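You operate a simulated robot arm through the tools that you are given. There is no shell and no other tool. Be economical: measure what you need, move in short steps, check, and stop when the job is done.

You are at the controls of a simulated two-armed robot. One attempt, no reset.

JOB
Drop the gate, run the belt and move the tray flagged short to the small white table.
Fine: the amber lamp and the display flag it; lift it with the belt standing and spill nothing; then run on until a full tray rests against the gate, and stop.

Only the result counts: the job must be done as asked and must still hold three seconds after the hand-in. Knocking over, shifting, dropping, spilling or breaking anything else fails it.

ROBOT AND FRAMES
Two 7-joint arms with two-finger grippers on one trunk, on a base that drives. Base frame: it is fixed to the floor where the robot stands at the start and does not move with it; the origin is under the middle of the robot, x ahead of it, y to its left, z up; the surface under the hand at the start is at about z = 780. Readings come in mm, rad, newtons and seconds.
The left shoulder is at the start at [112, 175, 988], the right one opposite. With the tool pointing down near the work surface each hand reaches from about 100 to 920 mm from the robot's upright axis, wherever it stands, measured 20 degrees to its own side. Places, roughly: belt speed dial [400, 300, 700]; guide knob [400, -200, 800]; side guide [400, -200, 800]; stop gate [700, -200, 900]; tension dial [400, 0, 700]. Payload 2.94 kg a hand.
Tool frame (each hand has its own): the origin (TCP) lies between the finger pads and is the grasp point; the fingertips stand 30 mm ahead of it; z points along the fingers, y is the line along which they close. The gripper opens to 138 mm. The gripper's body begins 109 mm behind the TCP.
Orientation is told as [roll, pitch, yaw] about the base's x, y, z axes, in that order, counted from this pose: with the fingers straight down and closing along the base's y, the tool's x points along the base's -x, its y along +y and its z along -z.

CONTROLS
- The arms move only by the tool apply_moves. It takes "left_motion", "right_motion" or both (then of equal length, played together; a hand with none holds still); each is a list of rows, each an object of numbers (a shift or turn left out is 0, a gripper value left out holds the last): "tx", "ty", "tz": the shift along the base's x, y, z in mm; "rx", "ry", "rz": the turn, a rotation vector about the base's x, y, z in rad; "claw": the opening in per cent of the stroke, from 0 (shut) to 100 (fully open). In form: [{"tx": .., "ty": .., "tz": .., "rx": .., "ry": .., "rz": .., "claw": ..}, ...]. A call has 1 to 20 rows; each row shifts and turns the commanded pose from where the row before left it. Each row takes 0.2 s and may step no farther than 50 mm and 0.15 rad from the row before; otherwise, or with a gripper value out of range, the whole call is refused. Where a pose cannot be reached the arm comes as near as it can. A force on the tool above 40 N (or 10 N above the force at the start of the call, whichever is more), or a blocked arm, ends the call early, and 0.2 s more pass. Each finger halts on what it meets, pressing with about 43 N; the grip force reading is that of the motor and also rises with nothing between the fingers. The clock runs only during rows and for 0.2 s after the last one: add rows that do not move to give the fingers time. It gives the time, the measured TCP pose, the force on the tool (base axes), the opening and the grip force at its end, in the units of the frame above (readings bear some noise), with the torque about the TCP (base axes, N m) and any sound that the robot's microphone picked up, and new pictures: "views" is both (left out), scene, wrist or none (wrist: the cameras of the hands that moved).
- Cameras (640 x 400 px; columns grow to the right, rows downward): "scene" is now at [250.6, -5.3, 1441.9]; the picture's right is [-0.08, -1.00, -0.00], its down [-0.86, 0.07, -0.51] and it looks along [0.50, -0.04, -0.86] (base axes); focal length 214 px, centre (320, 200). "left" rides on the left gripper at [71, -19, -146] in its tool frame; the picture's right is [0.26, 0.97, 0.00], its down [-0.85, 0.23, -0.48] and it looks along [-0.46, 0.12, 0.88] (tool axes); focal length 280 px, centre (320, 200). "right" rides on the right gripper at [71, 19, -146] in its tool frame; the picture's right is [-0.26, 0.97, 0.00], its down [-0.85, -0.23, -0.48] and it looks along [-0.46, -0.12, 0.88] (tool axes); focal length 280 px, centre (320, 200). There is no depth. A picture from a camera that has moved, and an enlarged one, comes with that camera's place and axes in the base frame and with its lens.
- raise_lower(by): slides the trunk up (or, below 0, down) by that many mm; the arms and the scene camera ride with it, the base frame stays. It gives what a move gives, with no picture.
- base_move(legs): drives the robot by 1 to 6 legs, each [ahead, turn to the left] in mm and rad, along the robot's own axes; the way and the turn of a leg run together, so that a leg with both is an arc; at most 1500 mm and 3.142 rad a leg. The arms and the cameras ride along, it lands a little off, and it stops where it bumps. It gives what a move gives, and a new picture of the scene camera.
- turn_head(pan, tilt): turns the head with the scene camera to pan (to the left, within 2.094 rad either way) and tilt (down, from -0.506 to 1.204), counted from straight ahead of the robot. It gives what a move gives, and a new picture of the scene camera.
- enlarge(camera, box): a new picture of the part [left, top, right, bottom] of that camera's present view, enlarged. The clock stands still meanwhile.
- close_job(): hands the job in; it is judged then, once.

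Go step by step. Nothing tells you exact positions but the pictures and the camera data: compare them with the known pose of the tool, close in by small moves and look again before you grip or let go. The budget is 120 turns and 260 pictures, counting those below and the enlarged ones. Unless the task says otherwise, let go and move clear before handing in, and close with one line.

The tools are called after "Request:" by a JSON object that holds its "op" and its "data". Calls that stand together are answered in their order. apply_moves: Moves the arms, as the interface text tells. Its arguments: {"type":"object","properties":{"left_motion":{"type":"array"},"right_motion":{"type":"array"},"views":{"type":"string","enum":["both","scene","wrist","none"]}},"required":[]} The other tools are called the same way: raise_lower (by) slides the trunk up or down; base_move (legs) drives the base; turn_head (pan, tilt) turns the head that bears the scene camera; enlarge (camera, box) takes an enlarged picture of a part of a camera's view; close_job () hands the job in.

At the start:

```text
time: 0.0
left_ee_pos: [546.6, 99.8, 1206.4]
left_tcp_rot: [-0.001, 0.0, 0.002]
left_ft_force: [0.4, -0.4, 0.2]
left_moment: [0.03, -0.01, -0.01]
left_grip_width: 138.1
left_finger_force: 0.1
right_ee_pos: [528.8, -292.0, 1201.2]
right_tcp_rot: [0.001, 0.001, 0.001]
right_ft_force: [0.3, 0.4, -0.5]
right_moment: [0.04, 0.01, 0.05]
right_grip_width: 138.1
right_finger_force: 0.0
trunk travel left (down, up): [-164.0, 570.0]
robot x, y, heading: [0.2, -1.5, -0.001]
head pan, tilt: [-0.08, 1.04]
```

scene: 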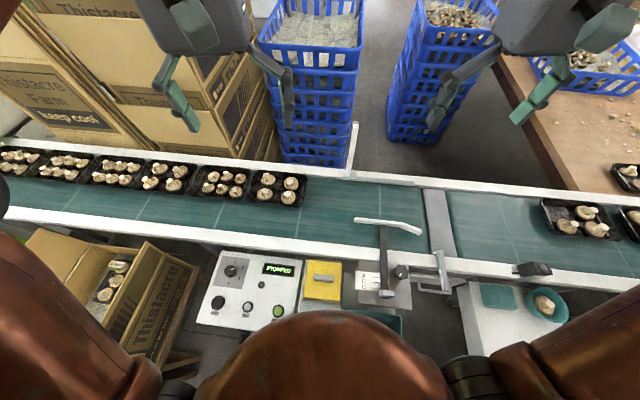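
right: 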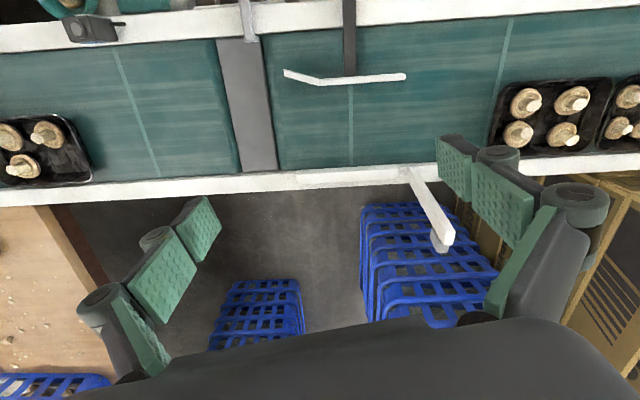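
left: 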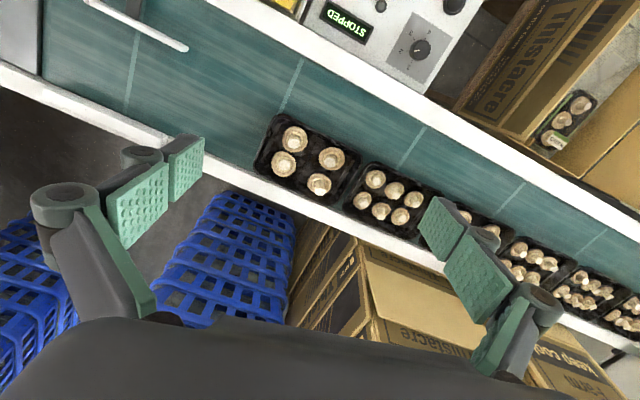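

I see a belt running left to right with trays of mushrooms, a control panel reading STOPPED, a yellow-lidded box, a side guide and a white gate arm. I'll look closer at the controls.

Request:
{"op": "enlarge", "data": {"camera": "scene", "box": [190, 230, 350, 330]}}

Request:
{"op": "enlarge", "data": {"camera": "scene", "box": [320, 120, 580, 340]}}

Request:
{"op": "turn_head", "data": {"pan": -0.9, "tilt": 0.8}}

Request:
{"op": "turn_head", "data": {"pan": 0.9, "tilt": 0.8}}

```text
4.00 times, centred on (270, 280) of scene
camera zoom: at [250.6, -5.3, 1441.9], right [-0.08, -1.0, 0.0], down [-0.86, 0.07, -0.51], along [0.5, -0.04, -0.86], focal length 858 px, centre (520, -120)
```

zoom: 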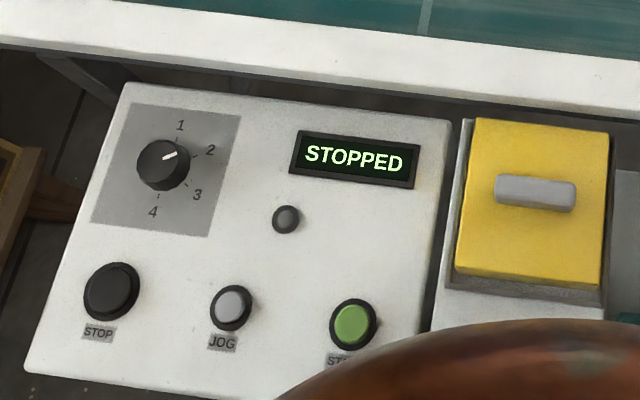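

```text
1.82 times, centred on (450, 230) of scene
camera zoom: at [250.6, -5.3, 1441.9], right [-0.08, -1.0, 0.0], down [-0.86, 0.07, -0.51], along [0.5, -0.04, -0.86], focal length 390 px, centre (84, 146)
```

zoom: 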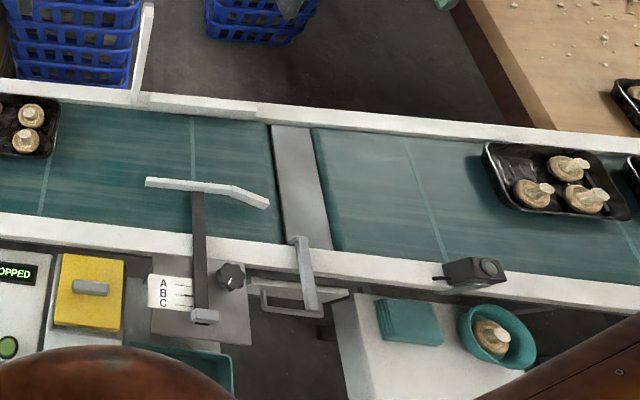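

```text
time: 1.1
left_ee_pos: [546.1, 101.3, 1207.1]
left_tcp_rot: [-0.001, 0.001, 0.0]
left_ft_force: [-0.5, 0.5, 0.3]
left_moment: [0.01, 0.03, -0.02]
left_grip_width: 137.6
left_finger_force: 0.1
right_ee_pos: [528.1, -291.7, 1199.1]
right_tcp_rot: [0.001, 0.0, -0.001]
right_ft_force: [0.4, 0.7, 0.1]
right_moment: [-0.02, -0.03, -0.04]
right_grip_width: 138.1
right_finger_force: 0.1
trunk travel left (down, up): [-164.0, 570.0]
robot x, y, heading: [-1.6, 1.8, 0.002]
head pan, tilt: [-0.901, 0.799]
camera scene: at [233.9, -63.1, 1459.8], right [-0.78, -0.62, 0.0], down [-0.45, 0.56, -0.7], along [0.43, -0.55, -0.72], focal length 214 px, centre (320, 200)
```

scene: 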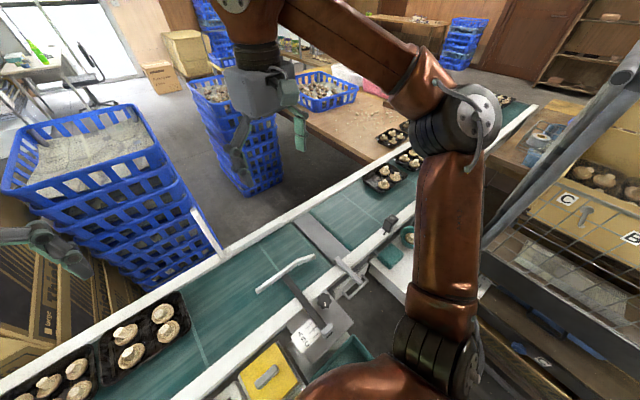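

```text
time: 3.0
left_ee_pos: [546.5, 99.2, 1207.6]
left_tcp_rot: [0.0, 0.001, 0.002]
left_ft_force: [0.2, -0.7, -0.2]
left_moment: [0.03, 0.02, -0.04]
left_grip_width: 138.1
left_finger_force: 0.1
right_ee_pos: [528.2, -291.2, 1200.7]
right_tcp_rot: [0.0, 0.0, -0.001]
right_ft_force: [-0.4, 0.0, 0.7]
right_moment: [-0.02, -0.03, 0.01]
right_grip_width: 137.7
right_finger_force: 0.0
trunk travel left (down, up): [-164.0, 570.0]
robot x, y, heading: [0.5, -1.6, 0.004]
head pan, tilt: [0.901, 0.799]
camera scene: at [233.9, 63.3, 1459.9], right [0.78, -0.62, 0.0], down [-0.45, -0.56, -0.7], along [0.43, 0.55, -0.72], focal length 214 px, centre (320, 200)
```

scene: 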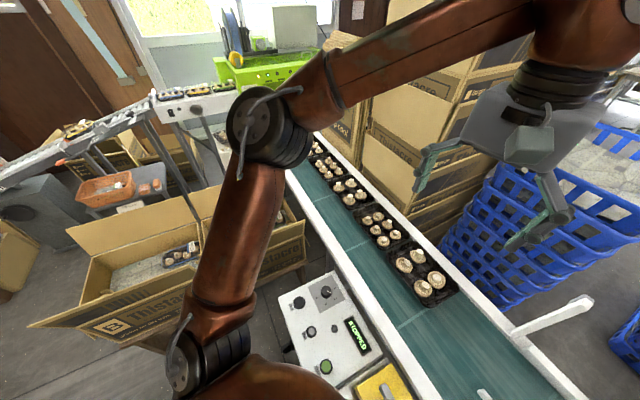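

The gate is the white arm standing upright on the far rail, at about (735, -150), z 800–1010. I'll look closer at it and at the side with the table.

Request:
{"op": "enlarge", "data": {"camera": "scene", "box": [440, 260, 640, 400]}}

Request:
{"op": "enlarge", "data": {"camera": "right", "box": [200, 0, 560, 260]}}

Request:
{"op": "enlarge", "data": {"camera": "left", "box": [220, 80, 500, 260]}}

Request:
{"op": "turn_head", "data": {"pan": -0.5, "tilt": 1.0}}

```text
2.86 times, centred on (540, 330) of scene
camera zoom: at [233.9, 63.3, 1459.9], right [0.78, -0.62, 0.0], down [-0.45, -0.56, -0.7], along [0.43, 0.55, -0.72], focal length 613 px, centre (-309, -171)
```

zoom: 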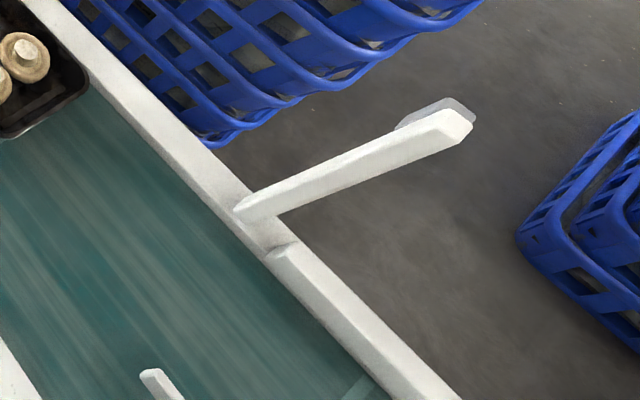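

```text
1.54 times, centred on (380, 130) of right
camera zoom: at [456.2, -273.4, 1345.5], right [0.26, 0.97, 0.0], down [0.85, -0.23, 0.47], along [0.46, -0.12, -0.88], focal length 431 px, centre (228, 308)
```

zoom: 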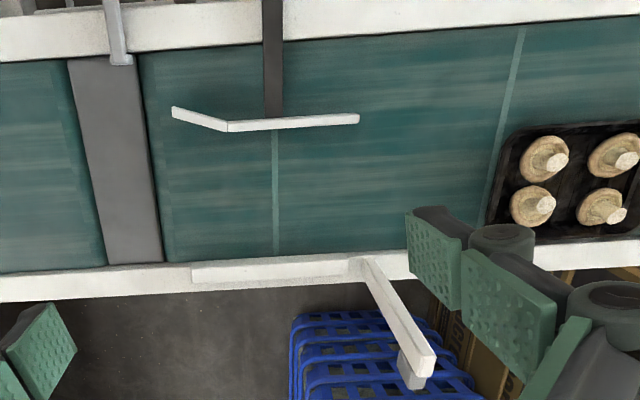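

```text
2.22 times, centred on (360, 170) of left
camera zoom: at [474.7, 80.6, 1353.2], right [-0.26, 0.96, 0.0], down [0.85, 0.23, 0.48], along [0.46, 0.12, -0.88], focal length 623 px, centre (231, 267)
```

zoom: 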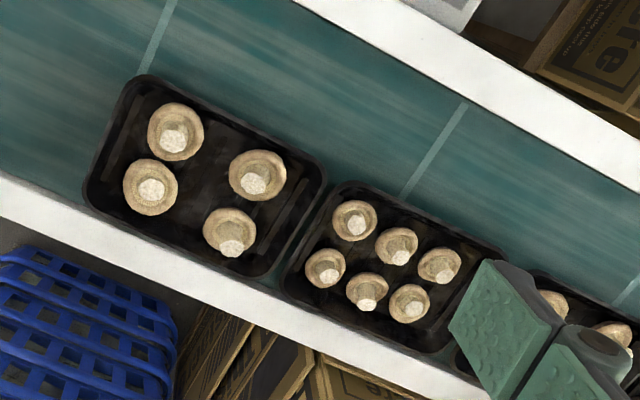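

```text
time: 4.5
left_ee_pos: [545.8, 99.5, 1206.7]
left_tcp_rot: [0.0, -0.001, 0.002]
left_ft_force: [-0.2, -0.4, 0.6]
left_moment: [-0.03, 0.01, -0.04]
left_grip_width: 138.0
left_finger_force: 0.1
right_ee_pos: [527.8, -291.8, 1199.5]
right_tcp_rot: [-0.001, 0.0, 0.0]
right_ft_force: [0.5, -0.9, -0.4]
right_moment: [-0.02, 0.0, 0.0]
right_grip_width: 137.7
right_finger_force: 0.1
trunk travel left (down, up): [-164.0, 570.0]
robot x, y, heading: [0.9, -0.1, 0.0]
head pan, tilt: [-0.499, 1.0]
camera scene: at [245.0, -33.2, 1444.7], right [-0.48, -0.88, 0.0], down [-0.74, 0.4, -0.54], along [0.47, -0.26, -0.84], focal length 214 px, centre (320, 200)
```

scene: 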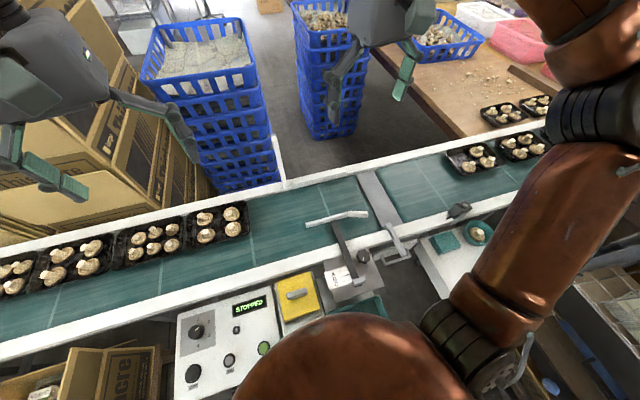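

The baskets stand well behind (x > 1400), so there's room behind the gate. I'll close the right fingers and bring them behind the gate arm, high first.

Request:
{"op": "apply_moves", "data": {"right_motion": [{"tx": 44, "ty": 20, "claw": 0}, {"tx": 44, "ty": 20}, {"tx": 44, "ty": 20}, {"tx": 44, "ty": 20}, {"tx": 44, "ty": 20}, {"tx": 44, "ty": 20}, {"tx": 44, "ty": 20}, {}, {}]}}

```text
time: 6.5
left_ee_pos: [545.1, 99.6, 1208.1]
left_tcp_rot: [-0.001, 0.0, 0.002]
left_ft_force: [0.5, 0.4, 1.0]
left_moment: [0.04, -0.03, -0.01]
left_grip_width: 138.1
left_finger_force: 0.2
right_ee_pos: [740.5, -158.5, 1145.4]
right_tcp_rot: [0.0, -0.002, 0.0]
right_ft_force: [-0.6, 0.6, -0.2]
right_moment: [0.02, 0.02, -0.01]
right_grip_width: 0.0
right_finger_force: 28.5
right hand out of reach, approached as far as the arm can: row 4, 5, 6, 7
trunk travel left (down, up): [-164.0, 570.0]
robot x, y, heading: [-0.4, 1.3, 0.005]
head pan, tilt: [-0.499, 1.0]
camera scene: at [244.4, -32.9, 1444.9], right [-0.48, -0.88, 0.0], down [-0.74, 0.4, -0.54], along [0.47, -0.26, -0.84], focal length 214 px, centre (320, 200)
camera right: at [668.0, -140.6, 1288.2], right [0.26, 0.96, 0.0], down [0.85, -0.23, 0.48], along [0.46, -0.12, -0.88], focal length 280 px, centre (320, 200)
```

scene: 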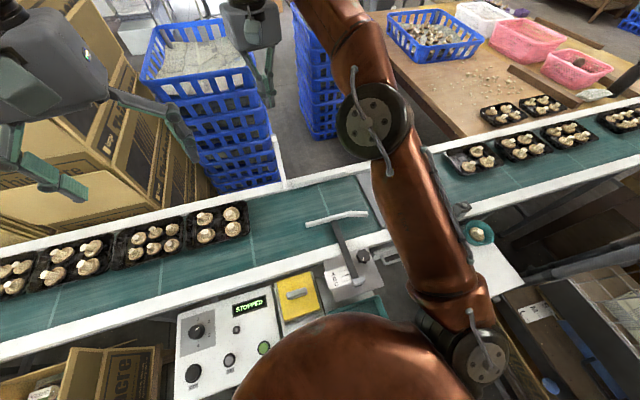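
right: 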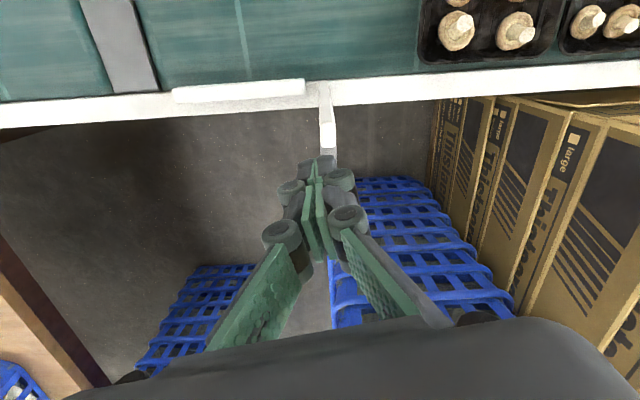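

The tip is at about (748, -153, 1010), and out-of-reach limits apply this high up. Instead I'll pinch the tip from above and swing it down; first I open the fingers and descend a little to see how the command tracks.

Request:
{"op": "apply_moves", "data": {"right_motion": [{"claw": 55}, {}, {"tz": -30}, {"tz": -10}], "views": "wrist"}}

```text
time: 7.5
left_ee_pos: [545.8, 99.9, 1206.5]
left_tcp_rot: [-0.001, -0.001, 0.003]
left_ft_force: [-0.8, 0.6, -0.5]
left_moment: [0.01, 0.01, 0.0]
left_grip_width: 138.0
left_finger_force: 0.1
right_ee_pos: [740.1, -157.6, 1102.3]
right_tcp_rot: [0.0, -0.002, 0.002]
right_ft_force: [-0.8, 0.7, -0.5]
right_moment: [-0.03, -0.04, 0.01]
right_grip_width: 76.0
right_finger_force: 0.0
trunk travel left (down, up): [-164.0, 570.0]
robot x, y, heading: [-4.1, 1.1, 0.001]
head pan, tilt: [-0.499, 1.0]
camera right: at [667.9, -139.5, 1247.0], right [0.26, 0.97, 0.0], down [0.85, -0.23, 0.48], along [0.46, -0.12, -0.88], focal length 280 px, centre (320, 200)
```

right: 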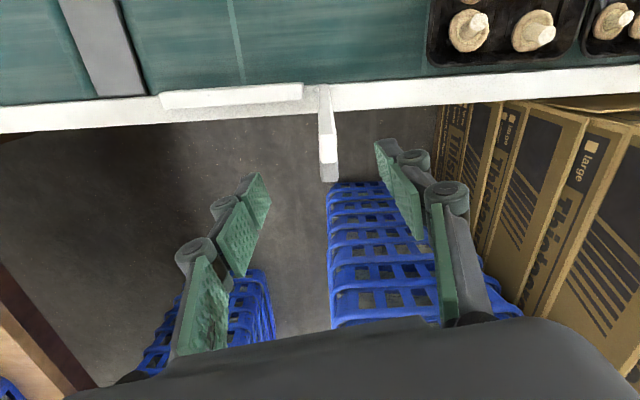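

The bar's tip lies between the fingers in y. Now I move down around the tip.

Request:
{"op": "apply_moves", "data": {"right_motion": [{"tx": 3, "ty": 5, "tz": -40}, {"tx": 3, "tz": -40}, {"tz": -28}, {}], "views": "both"}}

```text
time: 8.5
left_ee_pos: [549.6, 99.9, 1207.5]
left_tcp_rot: [0.001, 0.001, 0.002]
left_ft_force: [0.6, 0.5, 0.2]
left_moment: [0.01, 0.0, 0.01]
left_grip_width: 138.1
left_finger_force: 0.1
right_ee_pos: [743.5, -150.7, 993.4]
right_tcp_rot: [0.0, 0.001, 0.001]
right_ft_force: [0.5, 0.5, 0.7]
right_moment: [-0.02, -0.01, -0.01]
right_grip_width: 75.9
right_finger_force: 0.0
trunk travel left (down, up): [-164.0, 570.0]
robot x, y, heading: [0.4, -2.6, 0.003]
head pan, tilt: [-0.499, 1.0]
camera scene: at [255.1, -32.9, 1444.2], right [-0.48, -0.88, 0.0], down [-0.74, 0.4, -0.53], along [0.47, -0.26, -0.84], focal length 214 px, centre (320, 200)
camera right: at [671.7, -133.1, 1137.6], right [0.26, 0.96, 0.0], down [0.85, -0.23, 0.47], along [0.46, -0.12, -0.88], focal length 280 px, centre (320, 200)
```

scene: 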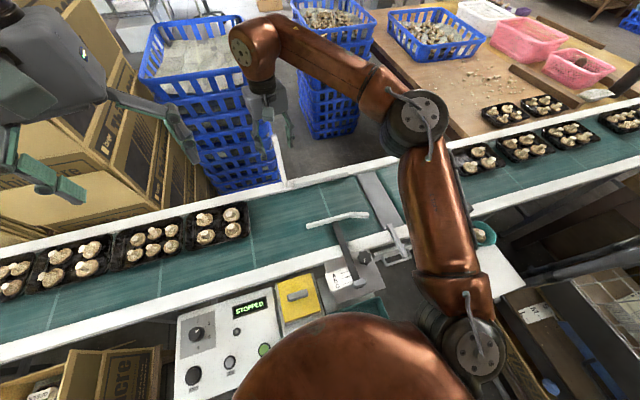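
right: 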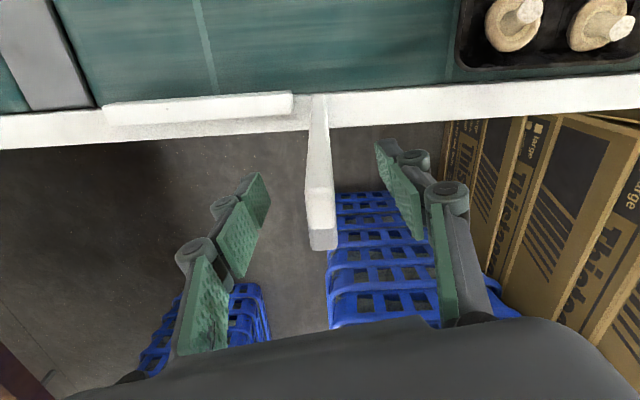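

The pinch is lined up on the bar. I'll close and start swinging it toward me along an arc.

Request:
{"op": "apply_moves", "data": {"right_motion": [{"claw": 0}, {}, {}, {}, {}, {"tx": -16, "tz": 2}, {"tx": -16, "tz": 1}, {"tx": -15, "tz": -1}, {"tx": -14, "tz": -1.5}, {}], "views": "both"}}

```text
time: 10.7
left_ee_pos: [532.7, 114.6, 1221.2]
left_tcp_rot: [-0.03, -0.026, 0.031]
left_ft_force: [1.5, 1.0, -0.3]
left_moment: [-0.19, 0.25, 0.0]
left_grip_width: 137.8
left_finger_force: 0.2
right_ee_pos: [694.1, -144.2, 1017.0]
right_tcp_rot: [0.058, -0.026, -0.074]
right_ft_force: [20.4, 84.4, -37.9]
right_moment: [0.88, 0.16, 0.46]
right_grip_width: 17.2
right_finger_force: 43.3
trunk travel left (down, up): [-164.0, 570.0]
robot x, y, heading: [2.0, -0.0, 0.006]
head pan, tilt: [-0.499, 1.0]
stopped in row 10 (right hand): the arm was blocked; the commanded pose is now the measured one
camera scene: at [369.1, -23.4, 1433.4], right [-0.47, -0.88, 0.05], down [-0.79, 0.39, -0.48], along [0.4, -0.26, -0.88], focal length 214 px, centre (320, 200)
camera right: at [618.9, -128.7, 1160.6], right [0.33, 0.94, 0.06], down [0.82, -0.32, 0.48], along [0.47, -0.11, -0.87], focal length 280 px, centre (320, 200)
```

scene: 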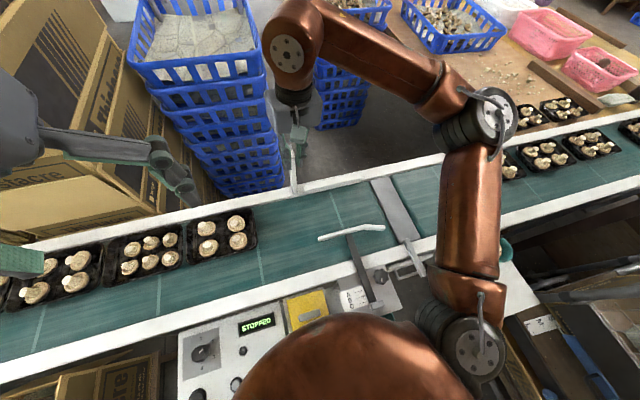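
right: 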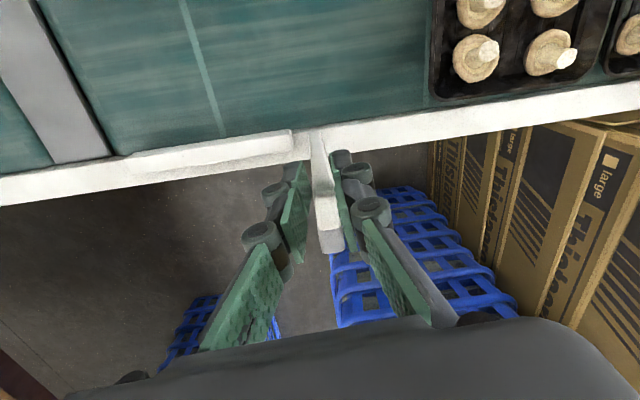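

The robot strained and got blocked (84 N sideways), so I'll release at once and look.

Request:
{"op": "apply_moves", "data": {"right_motion": [{"claw": 55}, {}, {}, {}, {}], "views": "both"}}

```text
time: 11.0
left_ee_pos: [357.2, 109.4, 1272.5]
left_tcp_rot: [-0.054, -0.198, -0.001]
left_ft_force: [1.9, -1.2, -0.7]
left_moment: [0.08, 0.13, 0.02]
left_grip_width: 138.1
left_finger_force: 0.2
right_ee_pos: [570.4, -189.5, 1107.7]
right_tcp_rot: [0.135, -0.17, -0.191]
right_ft_force: [2.7, -1.4, -2.1]
right_moment: [0.2, 0.16, 0.04]
right_grip_width: 67.7
right_finger_force: 0.1
trunk travel left (down, up): [-164.0, 570.0]
robot x, y, heading: [0.3, 0.1, 0.005]
head pan, tilt: [-0.499, 1.0]
stopped in row 1 (left hand): the arm was blocked; the commanded pose is now the measured one
camera scene: at [282.4, -36.7, 1442.9], right [-0.48, -0.88, 0.01], down [-0.75, 0.4, -0.52], along [0.45, -0.25, -0.85], focal length 214 px, centre (320, 200)
camera right: at [475.9, -172.3, 1240.0], right [0.41, 0.9, 0.17], down [0.69, -0.43, 0.58], along [0.59, -0.12, -0.8], focal length 280 px, centre (320, 200)
```

scene: 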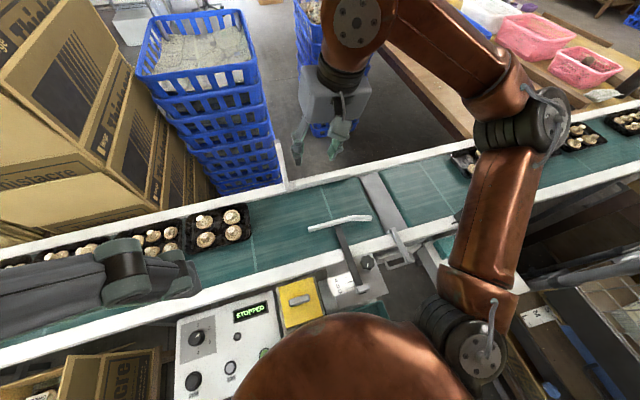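
right: 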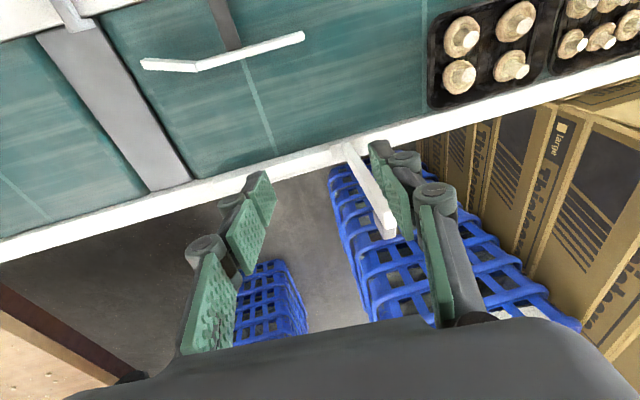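

The robot is springing back after the release. I'll let it settle and look again.

Request:
{"op": "apply_moves", "data": {"right_motion": [{}, {}, {}, {}, {}], "left_motion": [{}, {}, {}, {}, {}], "views": "both"}}

```text
time: 11.3
left_ee_pos: [351.7, 109.6, 1274.7]
left_tcp_rot: [-0.056, -0.199, 0.006]
left_ft_force: [0.1, 0.1, 1.7]
left_moment: [-0.01, -0.04, 0.0]
left_grip_width: 138.0
left_finger_force: 0.0
right_ee_pos: [545.1, -170.2, 1095.4]
right_tcp_rot: [0.075, -0.181, -0.098]
right_ft_force: [-0.9, 1.1, 2.1]
right_moment: [-0.04, -0.07, -0.05]
right_grip_width: 76.2
right_finger_force: 0.2
trunk travel left (down, up): [-164.0, 570.0]
robot x, y, heading: [-2.3, 1.9, 0.006]
head pan, tilt: [-0.499, 1.0]
stopped in row 1 (right hand): the arm was blocked; the commanded pose is now the measured one
camera scene: at [227.6, -30.4, 1448.4], right [-0.48, -0.88, 0.0], down [-0.73, 0.4, -0.55], along [0.48, -0.26, -0.84], focal length 214 px, centre (320, 200)
camera right: at [449.6, -153.2, 1226.1], right [0.34, 0.93, 0.12], down [0.72, -0.34, 0.6], along [0.6, -0.12, -0.79], focal length 280 px, centre (320, 200)
camera left: at [252.7, 98.5, 1405.0], right [-0.25, 0.96, -0.11], down [0.74, 0.26, 0.62], along [0.62, 0.08, -0.78], focal length 280 px, centre (320, 200)
```

scene: 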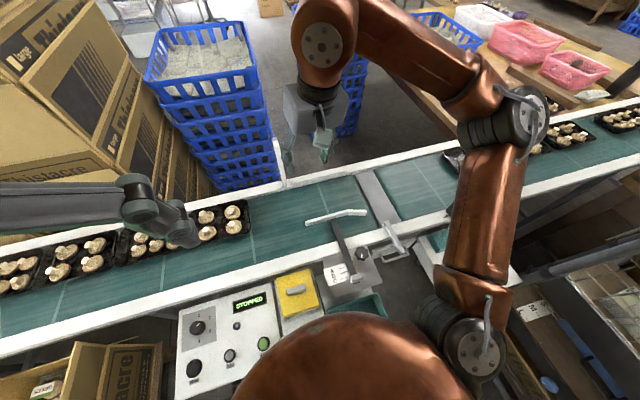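
right: 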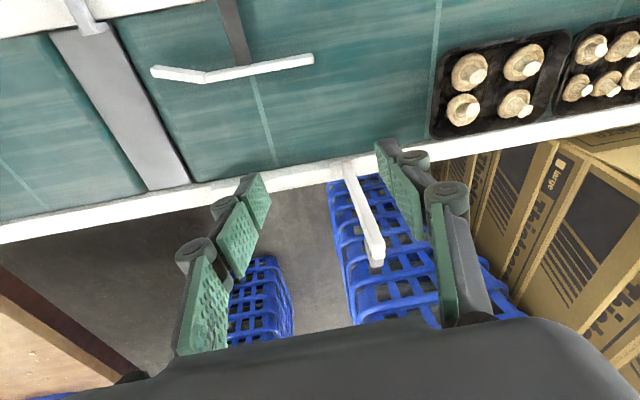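
left: 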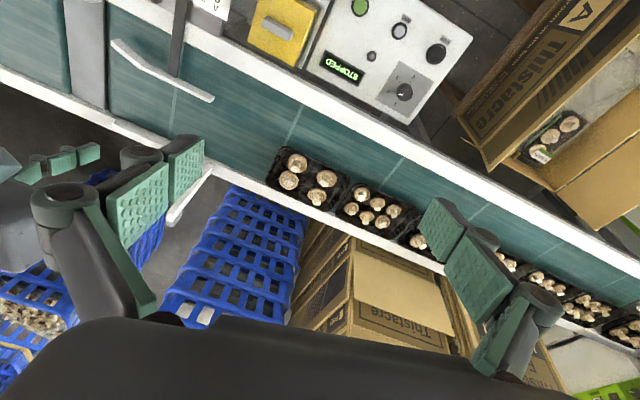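

The gate is upright and unchanged. I'll let everything settle, then zoom on its hinge.

Request:
{"op": "apply_moves", "data": {"right_motion": [{}, {}, {}, {}, {}, {}], "left_motion": [{}, {}, {}, {}, {}, {}], "views": "none"}}

Request:
{"op": "enlarge", "data": {"camera": "right", "box": [200, 120, 440, 270]}}

Request:
{"op": "enlarge", "data": {"camera": "scene", "box": [220, 110, 400, 220]}}

Request:
{"op": "enlarge", "data": {"camera": "left", "box": [60, 0, 280, 240]}}

```text
time: 12.0
left_ee_pos: [317.9, 122.7, 1246.8]
left_tcp_rot: [-0.014, -0.086, 0.05]
left_ft_force: [3.1, -1.1, -1.9]
left_moment: [-0.01, 0.32, 0.04]
left_grip_width: 138.1
left_finger_force: 0.0
right_ee_pos: [482.1, -186.0, 1127.2]
right_tcp_rot: [0.123, -0.258, -0.173]
right_ft_force: [-0.1, 0.2, 0.3]
right_moment: [0.05, -0.01, 0.02]
right_grip_width: 75.7
right_finger_force: 0.1
trunk travel left (down, up): [-164.0, 570.0]
robot x, y, heading: [-0.5, -5.8, 0.003]
head pan, tilt: [-0.499, 1.0]
stopped in row 3 (right hand): the arm was blocked; the commanded pose is now the measured one
```

```text
2.67 times, centred on (320, 195) of right
camera zoom: at [377.2, -167.8, 1250.2], right [0.38, 0.91, 0.18], down [0.65, -0.4, 0.64], along [0.66, -0.13, -0.74], focal length 748 px, centre (320, 213)
```

zoom: 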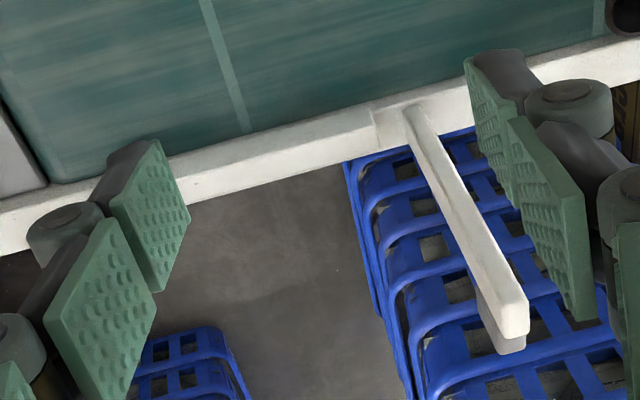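

```text
3.56 times, centred on (310, 165) of scene
camera zoom: at [323.2, -32.8, 1438.0], right [-0.47, -0.88, 0.03], down [-0.77, 0.4, -0.5], along [0.43, -0.26, -0.87], focal length 763 px, centre (356, 324)
```

zoom: 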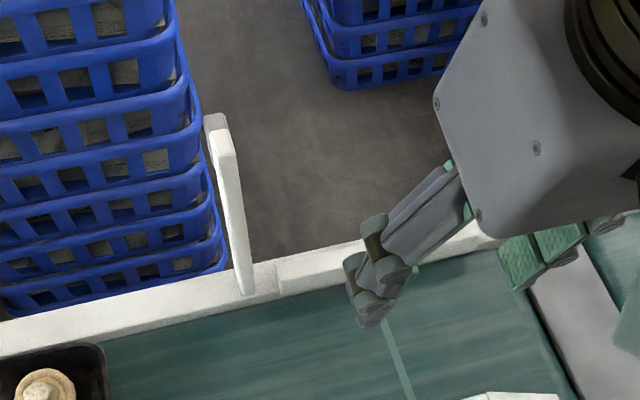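

```text
1.67 times, centred on (170, 120) of left
camera zoom: at [235.1, 101.6, 1386.1], right [-0.31, 0.95, -0.04], down [0.79, 0.28, 0.54], along [0.53, 0.14, -0.84], focal length 467 px, centre (570, 333)
```

zoom: 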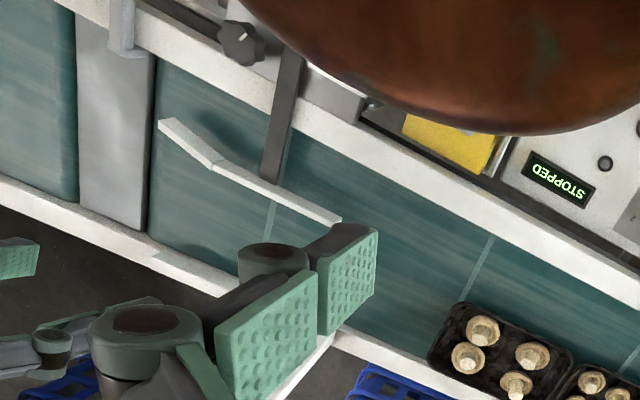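

Still swaying. I'll pass time with the head rather than the arms, restoring a central view.

Request:
{"op": "turn_head", "data": {"pan": -0.2, "tilt": 1.0}}

Request:
{"op": "turn_head", "data": {"pan": -0.3, "tilt": 0.9}}

```text
time: 12.8
left_ee_pos: [343.6, 117.9, 1256.1]
left_tcp_rot: [-0.037, -0.125, 0.041]
left_ft_force: [-1.4, -0.3, 0.4]
left_moment: [-0.04, -0.06, -0.01]
left_grip_width: 137.7
left_finger_force: 0.1
right_ee_pos: [520.0, -178.2, 1112.4]
right_tcp_rot: [0.101, -0.213, -0.142]
right_ft_force: [-2.6, -0.1, -0.8]
right_moment: [0.0, -0.23, -0.01]
right_grip_width: 75.6
right_finger_force: 0.0
trunk travel left (down, up): [-164.0, 570.0]
robot x, y, heading: [1.9, -2.0, 0.005]
head pan, tilt: [-0.201, 1.0]
camera scene: at [327.8, -12.1, 1437.9], right [-0.2, -0.98, 0.01], down [-0.85, 0.16, -0.5], along [0.48, -0.11, -0.87], focal length 214 px, centre (320, 200)
```

scene: 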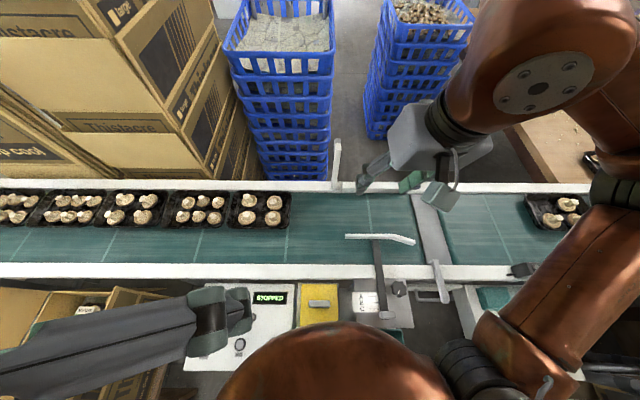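

```text
time: 13.5
left_ee_pos: [274.3, 115.6, 1273.7]
left_tcp_rot: [-0.046, -0.211, 0.024]
left_ft_force: [-2.1, -0.3, 1.7]
left_moment: [0.03, -0.29, 0.01]
left_grip_width: 138.0
left_finger_force: 0.2
right_ee_pos: [469.0, -178.5, 1134.5]
right_tcp_rot: [0.114, -0.265, -0.143]
right_ft_force: [-0.9, -0.5, 2.7]
right_moment: [-0.03, -0.09, 0.01]
right_grip_width: 76.0
right_finger_force: 0.0
trunk travel left (down, up): [-164.0, 570.0]
robot x, y, heading: [-0.7, 2.2, 0.004]
head pan, tilt: [-0.3, 0.901]
camera scene: at [238.3, -20.9, 1456.2], right [-0.29, -0.96, 0.0], down [-0.74, 0.23, -0.63], along [0.6, -0.18, -0.78], focal length 214 px, centre (320, 200)
```

scene: 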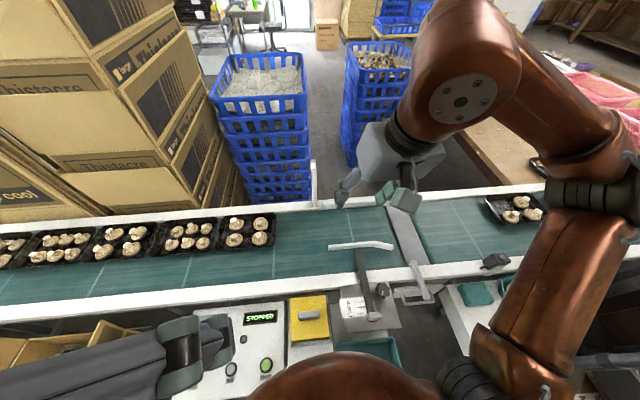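

Request:
{"op": "turn_head", "data": {"pan": -0.3, "tilt": 0.95}}

Request:
{"op": "turn_head", "data": {"pan": -0.2, "tilt": 1.0}}

Request:
{"op": "turn_head", "data": {"pan": -0.3, "tilt": 1.0}}

```text
time: 14.1
left_ee_pos: [292.8, 116.8, 1267.5]
left_tcp_rot: [-0.045, -0.193, 0.027]
left_ft_force: [2.4, -0.1, 0.3]
left_moment: [0.0, 0.15, 0.0]
left_grip_width: 137.8
left_finger_force: 0.0
right_ee_pos: [483.5, -178.3, 1125.0]
right_tcp_rot: [0.108, -0.247, -0.144]
right_ft_force: [-0.4, -0.5, -0.4]
right_moment: [0.01, 0.11, 0.01]
right_grip_width: 75.8
right_finger_force: 0.0
trunk travel left (down, up): [-164.0, 570.0]
robot x, y, heading: [-1.6, 0.3, 0.005]
head pan, tilt: [-0.3, 0.949]
camera scene: at [256.6, -20.3, 1447.8], right [-0.29, -0.96, 0.0], down [-0.78, 0.24, -0.58], along [0.55, -0.17, -0.81], focal length 214 px, centre (320, 200)
```

scene: 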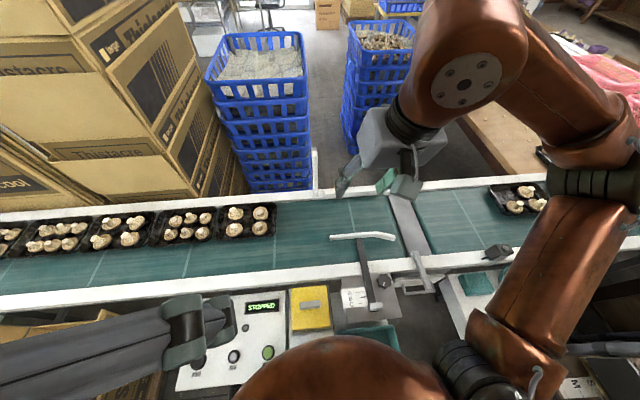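

```text
time: 14.8
left_ee_pos: [294.1, 116.1, 1272.6]
left_tcp_rot: [-0.048, -0.212, 0.02]
left_ft_force: [-1.1, 0.6, 0.8]
left_moment: [0.02, -0.14, -0.01]
left_grip_width: 138.1
left_finger_force: 0.1
right_ee_pos: [491.1, -178.3, 1124.0]
right_tcp_rot: [0.112, -0.242, -0.143]
right_ft_force: [-0.4, 1.1, 1.3]
right_moment: [-0.01, -0.11, -0.01]
right_grip_width: 75.7
right_finger_force: 0.0
trunk travel left (down, up): [-164.0, 570.0]
robot x, y, heading: [2.2, 2.4, 0.003]
head pan, tilt: [-0.201, 1.0]
camera scene: at [246.9, -12.4, 1446.0], right [-0.2, -0.98, 0.0], down [-0.82, 0.16, -0.54], along [0.53, -0.11, -0.84], focal length 214 px, centre (320, 200)
```

scene: 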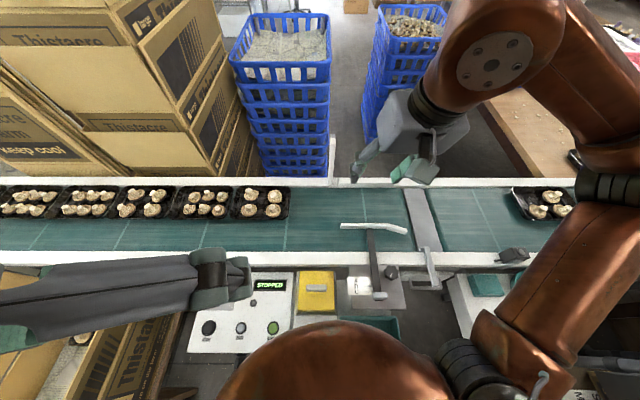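

```text
time: 15.4
left_ee_pos: [298.6, 115.1, 1268.9]
left_tcp_rot: [-0.044, -0.204, 0.022]
left_ft_force: [0.1, 0.2, 0.3]
left_moment: [0.04, -0.02, -0.03]
left_grip_width: 137.9
left_finger_force: 0.1
right_ee_pos: [493.8, -178.5, 1120.0]
right_tcp_rot: [0.111, -0.235, -0.143]
right_ft_force: [0.3, -0.5, -0.2]
right_moment: [0.02, -0.03, -0.01]
right_grip_width: 75.8
right_finger_force: 0.0
trunk travel left (down, up): [-164.0, 570.0]
robot x, y, heading: [1.3, -1.0, -0.001]
head pan, tilt: [-0.3, 1.0]
camera scene: at [250.2, -19.3, 1444.6], right [-0.29, -0.96, 0.0], down [-0.81, 0.25, -0.54], along [0.52, -0.16, -0.84], focal length 214 px, centre (320, 200)
```

scene: 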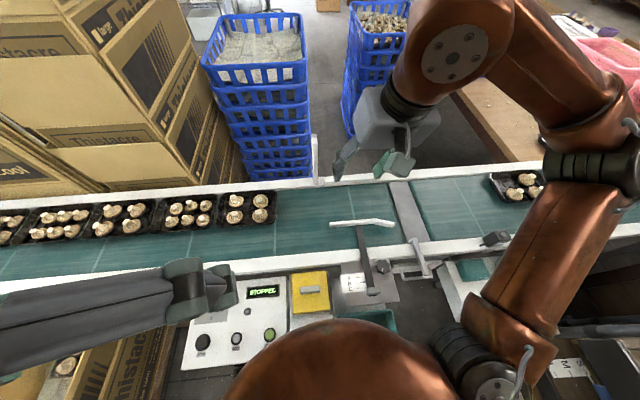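

It's settled now. I'll restore both hands' orientation gently and retract the right hand for a clear look.

Request:
{"op": "apply_moves", "data": {"right_motion": [{"rx": -0.04, "ry": 0.08, "rz": 0.05, "ty": -20, "tz": 10}, {"rx": -0.04, "ry": 0.08, "rz": 0.05, "ty": -25, "tz": 10}, {"rx": -0.03, "ry": 0.075, "rz": 0.043, "ty": -25, "tz": 10}, {"ty": -25}, {"ty": -25}, {}], "left_motion": [{"rx": 0.02, "ry": 0.07, "rz": -0.01, "ty": 20}, {"rx": 0.02, "ry": 0.07, "rz": -0.01, "ty": 25}, {"ry": 0.065, "ty": 25}, {"ty": 25}, {"ty": 25}, {}], "views": "scene"}}

Request:
{"op": "enlarge", "data": {"camera": "scene", "box": [270, 120, 530, 320]}}

```text
time: 16.9
left_ee_pos: [303.1, 193.4, 1198.3]
left_tcp_rot: [-0.007, -0.005, -0.004]
left_ft_force: [0.0, 0.1, 0.1]
left_moment: [0.02, 0.03, 0.02]
left_grip_width: 138.2
left_finger_force: 0.1
left hand out of reach, approached as far as the arm can: row 1, 2, 3, 4, 5
right_ee_pos: [494.3, -298.8, 1149.6]
right_tcp_rot: [-0.015, -0.009, 0.014]
right_ft_force: [0.7, -0.6, -0.3]
right_moment: [0.01, -0.01, -0.03]
right_grip_width: 76.1
right_finger_force: 0.0
trunk travel left (down, up): [-164.0, 570.0]
robot x, y, heading: [0.6, -1.5, 0.002]
head pan, tilt: [-0.3, 1.0]
camera scene: at [249.8, -19.6, 1444.7], right [-0.29, -0.96, 0.0], down [-0.81, 0.25, -0.54], along [0.52, -0.16, -0.84], focal length 214 px, centre (320, 200)
```

scene: 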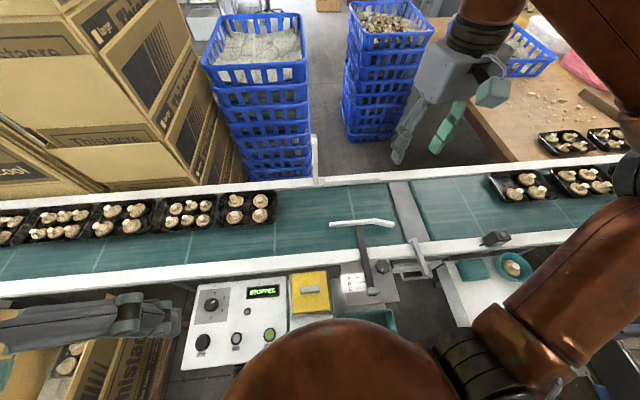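

```text
2.00 times, centred on (400, 220) of scene
camera zoom: at [249.8, -19.6, 1444.7], right [-0.29, -0.96, 0.0], down [-0.81, 0.25, -0.54], along [0.52, -0.16, -0.84], focal length 429 px, centre (160, 160)
```

zoom: 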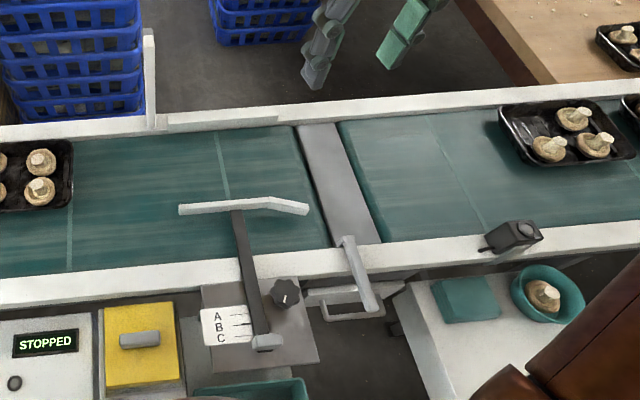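

The right hand is clear, and I see the bar hasn't moved. I'll try hooking it without clamping: I turn the gripper 90° so one finger goes behind the bar, then draw it forward freely.

Request:
{"op": "apply_moves", "data": {"right_motion": [{"rz": 0.143}, {"rz": 0.143}, {"rz": 0.143}, {"rz": 0.143}, {"rz": 0.143}, {"rz": 0.143}, {"rz": 0.143}, {"rz": 0.143}, {"rz": 0.143}, {"rz": 0.143}, {"rz": 0.141}, {}], "views": "wrist"}}

```text
time: 19.4
left_ee_pos: [304.7, 194.0, 1199.1]
left_tcp_rot: [-0.008, -0.004, -0.006]
left_ft_force: [0.3, -0.7, 0.8]
left_moment: [0.0, -0.02, 0.01]
left_grip_width: 137.9
left_finger_force: 0.1
right_ee_pos: [354.5, -134.6, 1046.7]
right_tcp_rot: [-0.017, -0.008, 1.586]
right_ft_force: [-0.9, -0.1, 0.0]
right_moment: [0.04, 0.05, -0.02]
right_grip_width: 75.9
right_finger_force: 0.1
right hand out of reach, approached as far as the arm can: row 4, 5, 6, 7, 8, 9, 10, 11
trunk travel left (down, up): [-164.0, 570.0]
robot x, y, heading: [-1.3, -1.4, 0.001]
head pan, tilt: [-0.3, 1.0]
camera right: at [332.9, -207.2, 1189.5], right [-0.97, 0.25, -0.01], down [0.21, 0.85, 0.49], along [0.13, 0.47, -0.87], focal length 280 px, centre (320, 200)
```

right: 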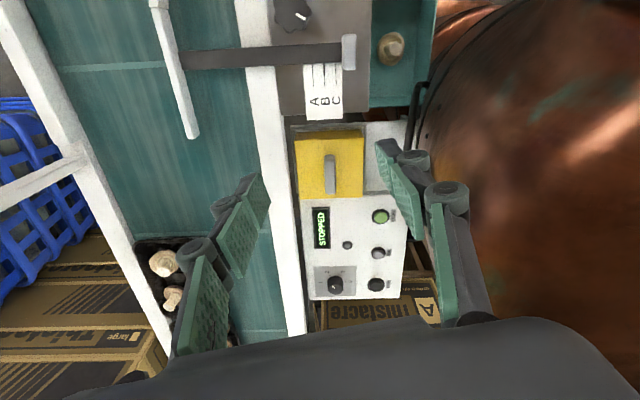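

That yaw direction cramps the arm, so I'll turn the other way while moving back out.

Request:
{"op": "apply_moves", "data": {"right_motion": [{"rz": -0.15, "tx": 10, "ty": -10, "tz": 5}, {"rz": -0.15, "tx": 10, "ty": -10, "tz": 5}, {"rz": -0.15, "tx": 10, "ty": -10, "tz": 5}, {"rz": -0.15, "tx": 10, "ty": -10, "tz": 5}, {"rz": -0.15, "tx": 10, "ty": -10, "tz": 5}, {"rz": -0.15, "tx": 10, "ty": -10, "tz": 5}, {"rz": -0.15, "tx": 10, "ty": -10, "tz": 5}, {"rz": -0.15, "tx": 10, "ty": -10, "tz": 5}, {"rz": -0.15, "tx": 10, "ty": -10, "tz": 5}, {"rz": -0.15, "tx": 10, "ty": -10, "tz": 5}, {"rz": -0.15, "tx": 10, "tz": 5}, {"rz": -0.15, "tx": 10, "tz": 5}, {"rz": -0.15, "tx": 10}, {"rz": -0.15, "tx": 10}, {"rz": -0.15, "tx": 10}, {"rz": -0.15, "tx": 10}, {"rz": -0.15, "tx": 10}, {"rz": -0.15, "tx": 10}, {"rz": -0.15, "tx": 10}, {"rz": -0.15, "tx": 10}], "views": "wrist"}}

```text
time: 23.6
left_ee_pos: [304.3, 194.4, 1199.5]
left_tcp_rot: [-0.006, -0.003, -0.005]
left_ft_force: [-0.9, 0.2, 0.7]
left_moment: [0.0, 0.04, -0.03]
left_grip_width: 138.1
left_finger_force: 0.1
right_ee_pos: [554.2, -234.5, 1106.1]
right_tcp_rot: [-0.018, -0.009, -1.417]
right_ft_force: [0.2, 0.1, 1.0]
right_moment: [0.0, 0.03, -0.01]
right_grip_width: 75.8
right_finger_force: 0.0
trunk travel left (down, up): [-164.0, 570.0]
robot x, y, heading: [0.1, 3.1, 0.007]
head pan, tilt: [-0.3, 1.0]
camera right: at [563.7, -160.6, 1249.8], right [0.99, -0.11, -0.01], down [-0.09, -0.87, 0.49], along [-0.07, -0.48, -0.87], focal length 280 px, centre (320, 200)
```

right: 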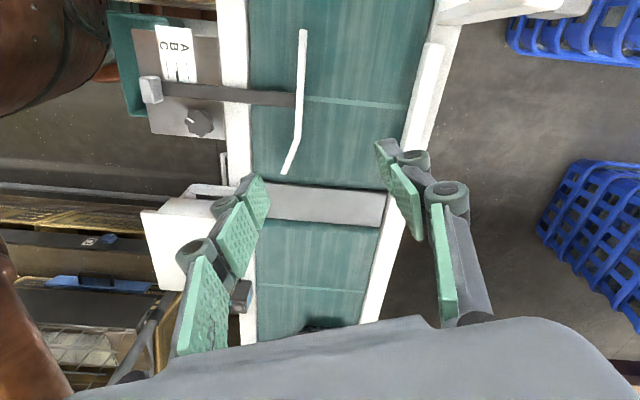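

This yaw works. I'll move above the bar tip.

Request:
{"op": "apply_moves", "data": {"right_motion": [{"rz": -0.15, "tx": 33, "ty": 14, "tz": -4, "claw": 75}, {"tx": 33, "ty": 14, "tz": -4}, {"tx": 33, "ty": 14, "tz": -4}, {"tx": 33, "ty": 14, "tz": -4}, {"tx": 33, "ty": 14, "tz": -4}, {"tx": 31, "ty": 12, "tz": -4}, {}], "views": "both"}}

```text
time: 25.2
left_ee_pos: [304.9, 193.1, 1199.7]
left_tcp_rot: [-0.009, -0.004, -0.005]
left_ft_force: [-0.8, -0.3, -0.4]
left_moment: [0.0, -0.02, 0.01]
left_grip_width: 137.8
left_finger_force: 0.0
right_ee_pos: [750.3, -153.3, 1077.9]
right_tcp_rot: [-0.018, -0.009, -1.562]
right_ft_force: [-0.6, 0.0, 0.3]
right_moment: [0.01, 0.03, -0.02]
right_grip_width: 103.5
right_finger_force: 0.1
trunk travel left (down, up): [-164.0, 570.0]
robot x, y, heading: [1.2, 3.3, 0.011]
head pan, tilt: [-0.3, 1.0]
camera scene: at [249.1, -20.1, 1444.9], right [-0.29, -0.96, 0.0], down [-0.8, 0.25, -0.54], along [0.52, -0.16, -0.84], focal length 214 px, centre (320, 200)
camera right: at [770.8, -81.9, 1222.8], right [0.97, -0.25, -0.01], down [-0.22, -0.85, 0.49], along [-0.14, -0.47, -0.87], focal length 280 px, centre (320, 200)
```

scene: 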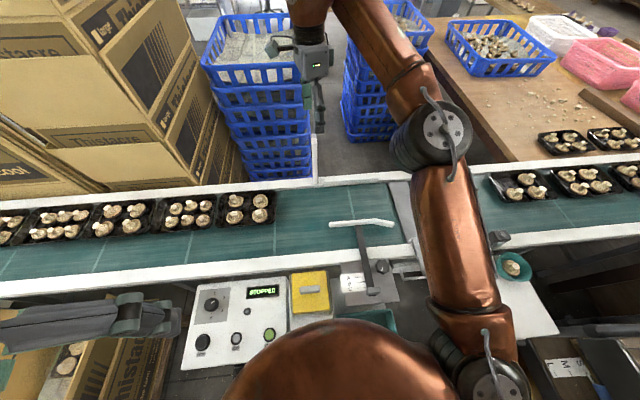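
right: 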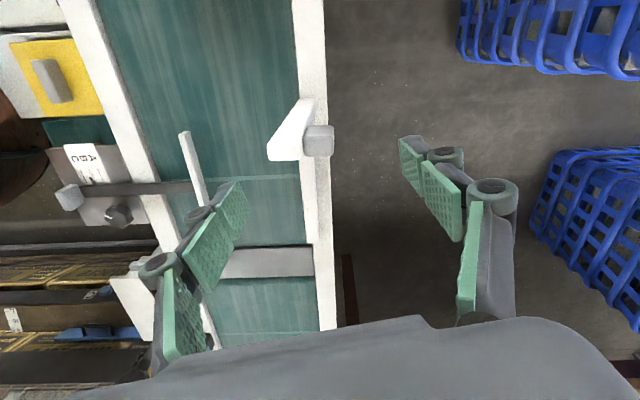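

The bar tip (x 720–765) sits between the two fingers. I lower around it and draw forward slowly until the back finger touches.

Request:
{"op": "apply_moves", "data": {"right_motion": [{"tz": -30, "ty": 4}, {"tz": -30}, {"tz": -30}, {"tx": -10}, {"tx": -10}, {}], "views": "wrist"}}

```text
time: 26.6
left_ee_pos: [304.4, 195.0, 1199.5]
left_tcp_rot: [-0.006, -0.005, -0.006]
left_ft_force: [0.3, -0.3, 0.1]
left_moment: [0.03, -0.01, 0.03]
left_grip_width: 138.1
left_finger_force: 0.0
right_ee_pos: [730.8, -147.9, 991.3]
right_tcp_rot: [-0.016, -0.01, -1.563]
right_ft_force: [0.1, 0.4, 0.9]
right_moment: [0.01, -0.04, 0.0]
right_grip_width: 103.5
right_finger_force: 0.0
trunk travel left (down, up): [-164.0, 570.0]
robot x, y, heading: [-3.2, -0.8, 0.006]
head pan, tilt: [-0.3, 1.0]
camera right: at [751.1, -76.1, 1134.4], right [0.97, -0.25, -0.01], down [-0.21, -0.85, 0.49], along [-0.14, -0.47, -0.87], focal length 280 px, centre (320, 200)
```

right: 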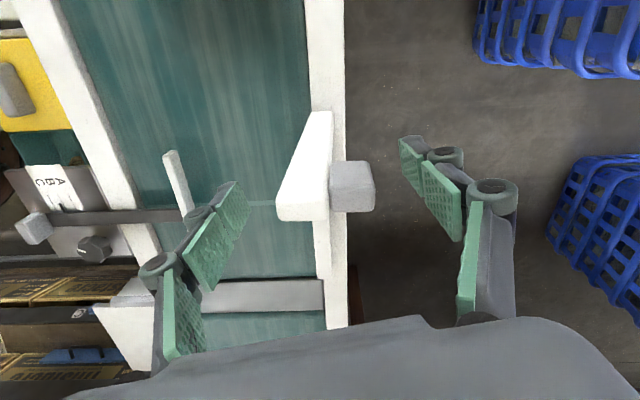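

Request:
{"op": "apply_moves", "data": {"right_motion": [{"tx": -6}, {"tx": -6}, {"tx": -6}, {"tx": -6}, {"tx": -6}, {}], "views": "wrist"}}

```text
time: 28.1
left_ee_pos: [305.3, 193.8, 1198.8]
left_tcp_rot: [-0.007, -0.005, -0.005]
left_ft_force: [0.0, 0.4, 0.1]
left_moment: [-0.01, -0.02, 0.01]
left_grip_width: 138.0
left_finger_force: 0.2
right_ee_pos: [700.8, -149.2, 992.1]
right_tcp_rot: [-0.017, -0.01, -1.563]
right_ft_force: [1.3, -0.2, -0.1]
right_moment: [0.03, 0.0, -0.04]
right_grip_width: 103.8
right_finger_force: 0.3
trunk travel left (down, up): [-164.0, 570.0]
robot x, y, heading: [2.2, 1.2, 0.003]
head pan, tilt: [-0.3, 1.0]
camera right: at [720.6, -76.5, 1135.6], right [0.97, -0.25, -0.01], down [-0.22, -0.85, 0.49], along [-0.14, -0.47, -0.87], focal length 280 px, centre (320, 200)
```

right: 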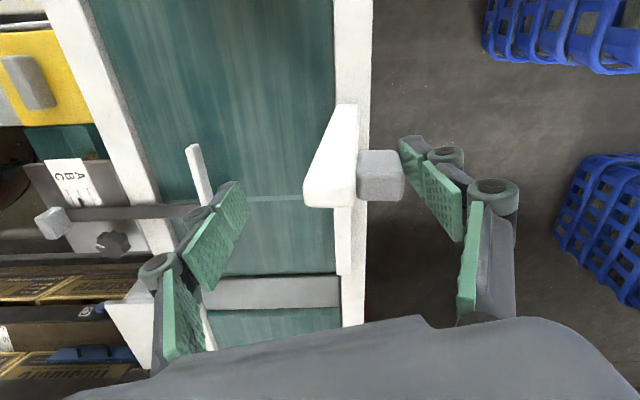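

Contact is about to begin. I continue the pull.

Request:
{"op": "apply_moves", "data": {"right_motion": [{"tx": -6}, {"tx": -6}, {"tx": -6}, {"tx": -6}, {}], "views": "wrist"}}

```text
time: 29.2
left_ee_pos: [305.0, 194.7, 1199.0]
left_tcp_rot: [-0.008, -0.005, -0.006]
left_ft_force: [-0.2, 0.6, 0.3]
left_moment: [-0.01, -0.03, 0.0]
left_grip_width: 138.0
left_finger_force: 0.1
right_ee_pos: [674.4, -148.9, 992.2]
right_tcp_rot: [-0.017, -0.01, -1.563]
right_ft_force: [0.1, -0.1, 0.0]
right_moment: [-0.02, -0.03, 0.05]
right_grip_width: 103.9
right_finger_force: 0.4
trunk travel left (down, up): [-164.0, 570.0]
robot x, y, heading: [-1.7, -2.0, 0.003]
head pan, tilt: [-0.3, 1.0]
camera right: at [695.4, -76.9, 1135.7], right [0.97, -0.25, -0.01], down [-0.21, -0.85, 0.49], along [-0.14, -0.47, -0.87], focal length 280 px, centre (320, 200)
```

right: 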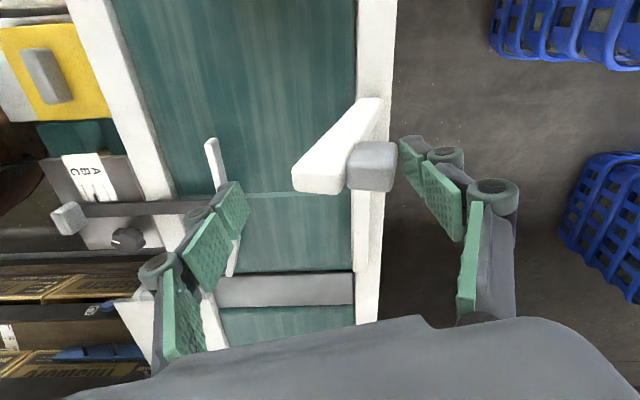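

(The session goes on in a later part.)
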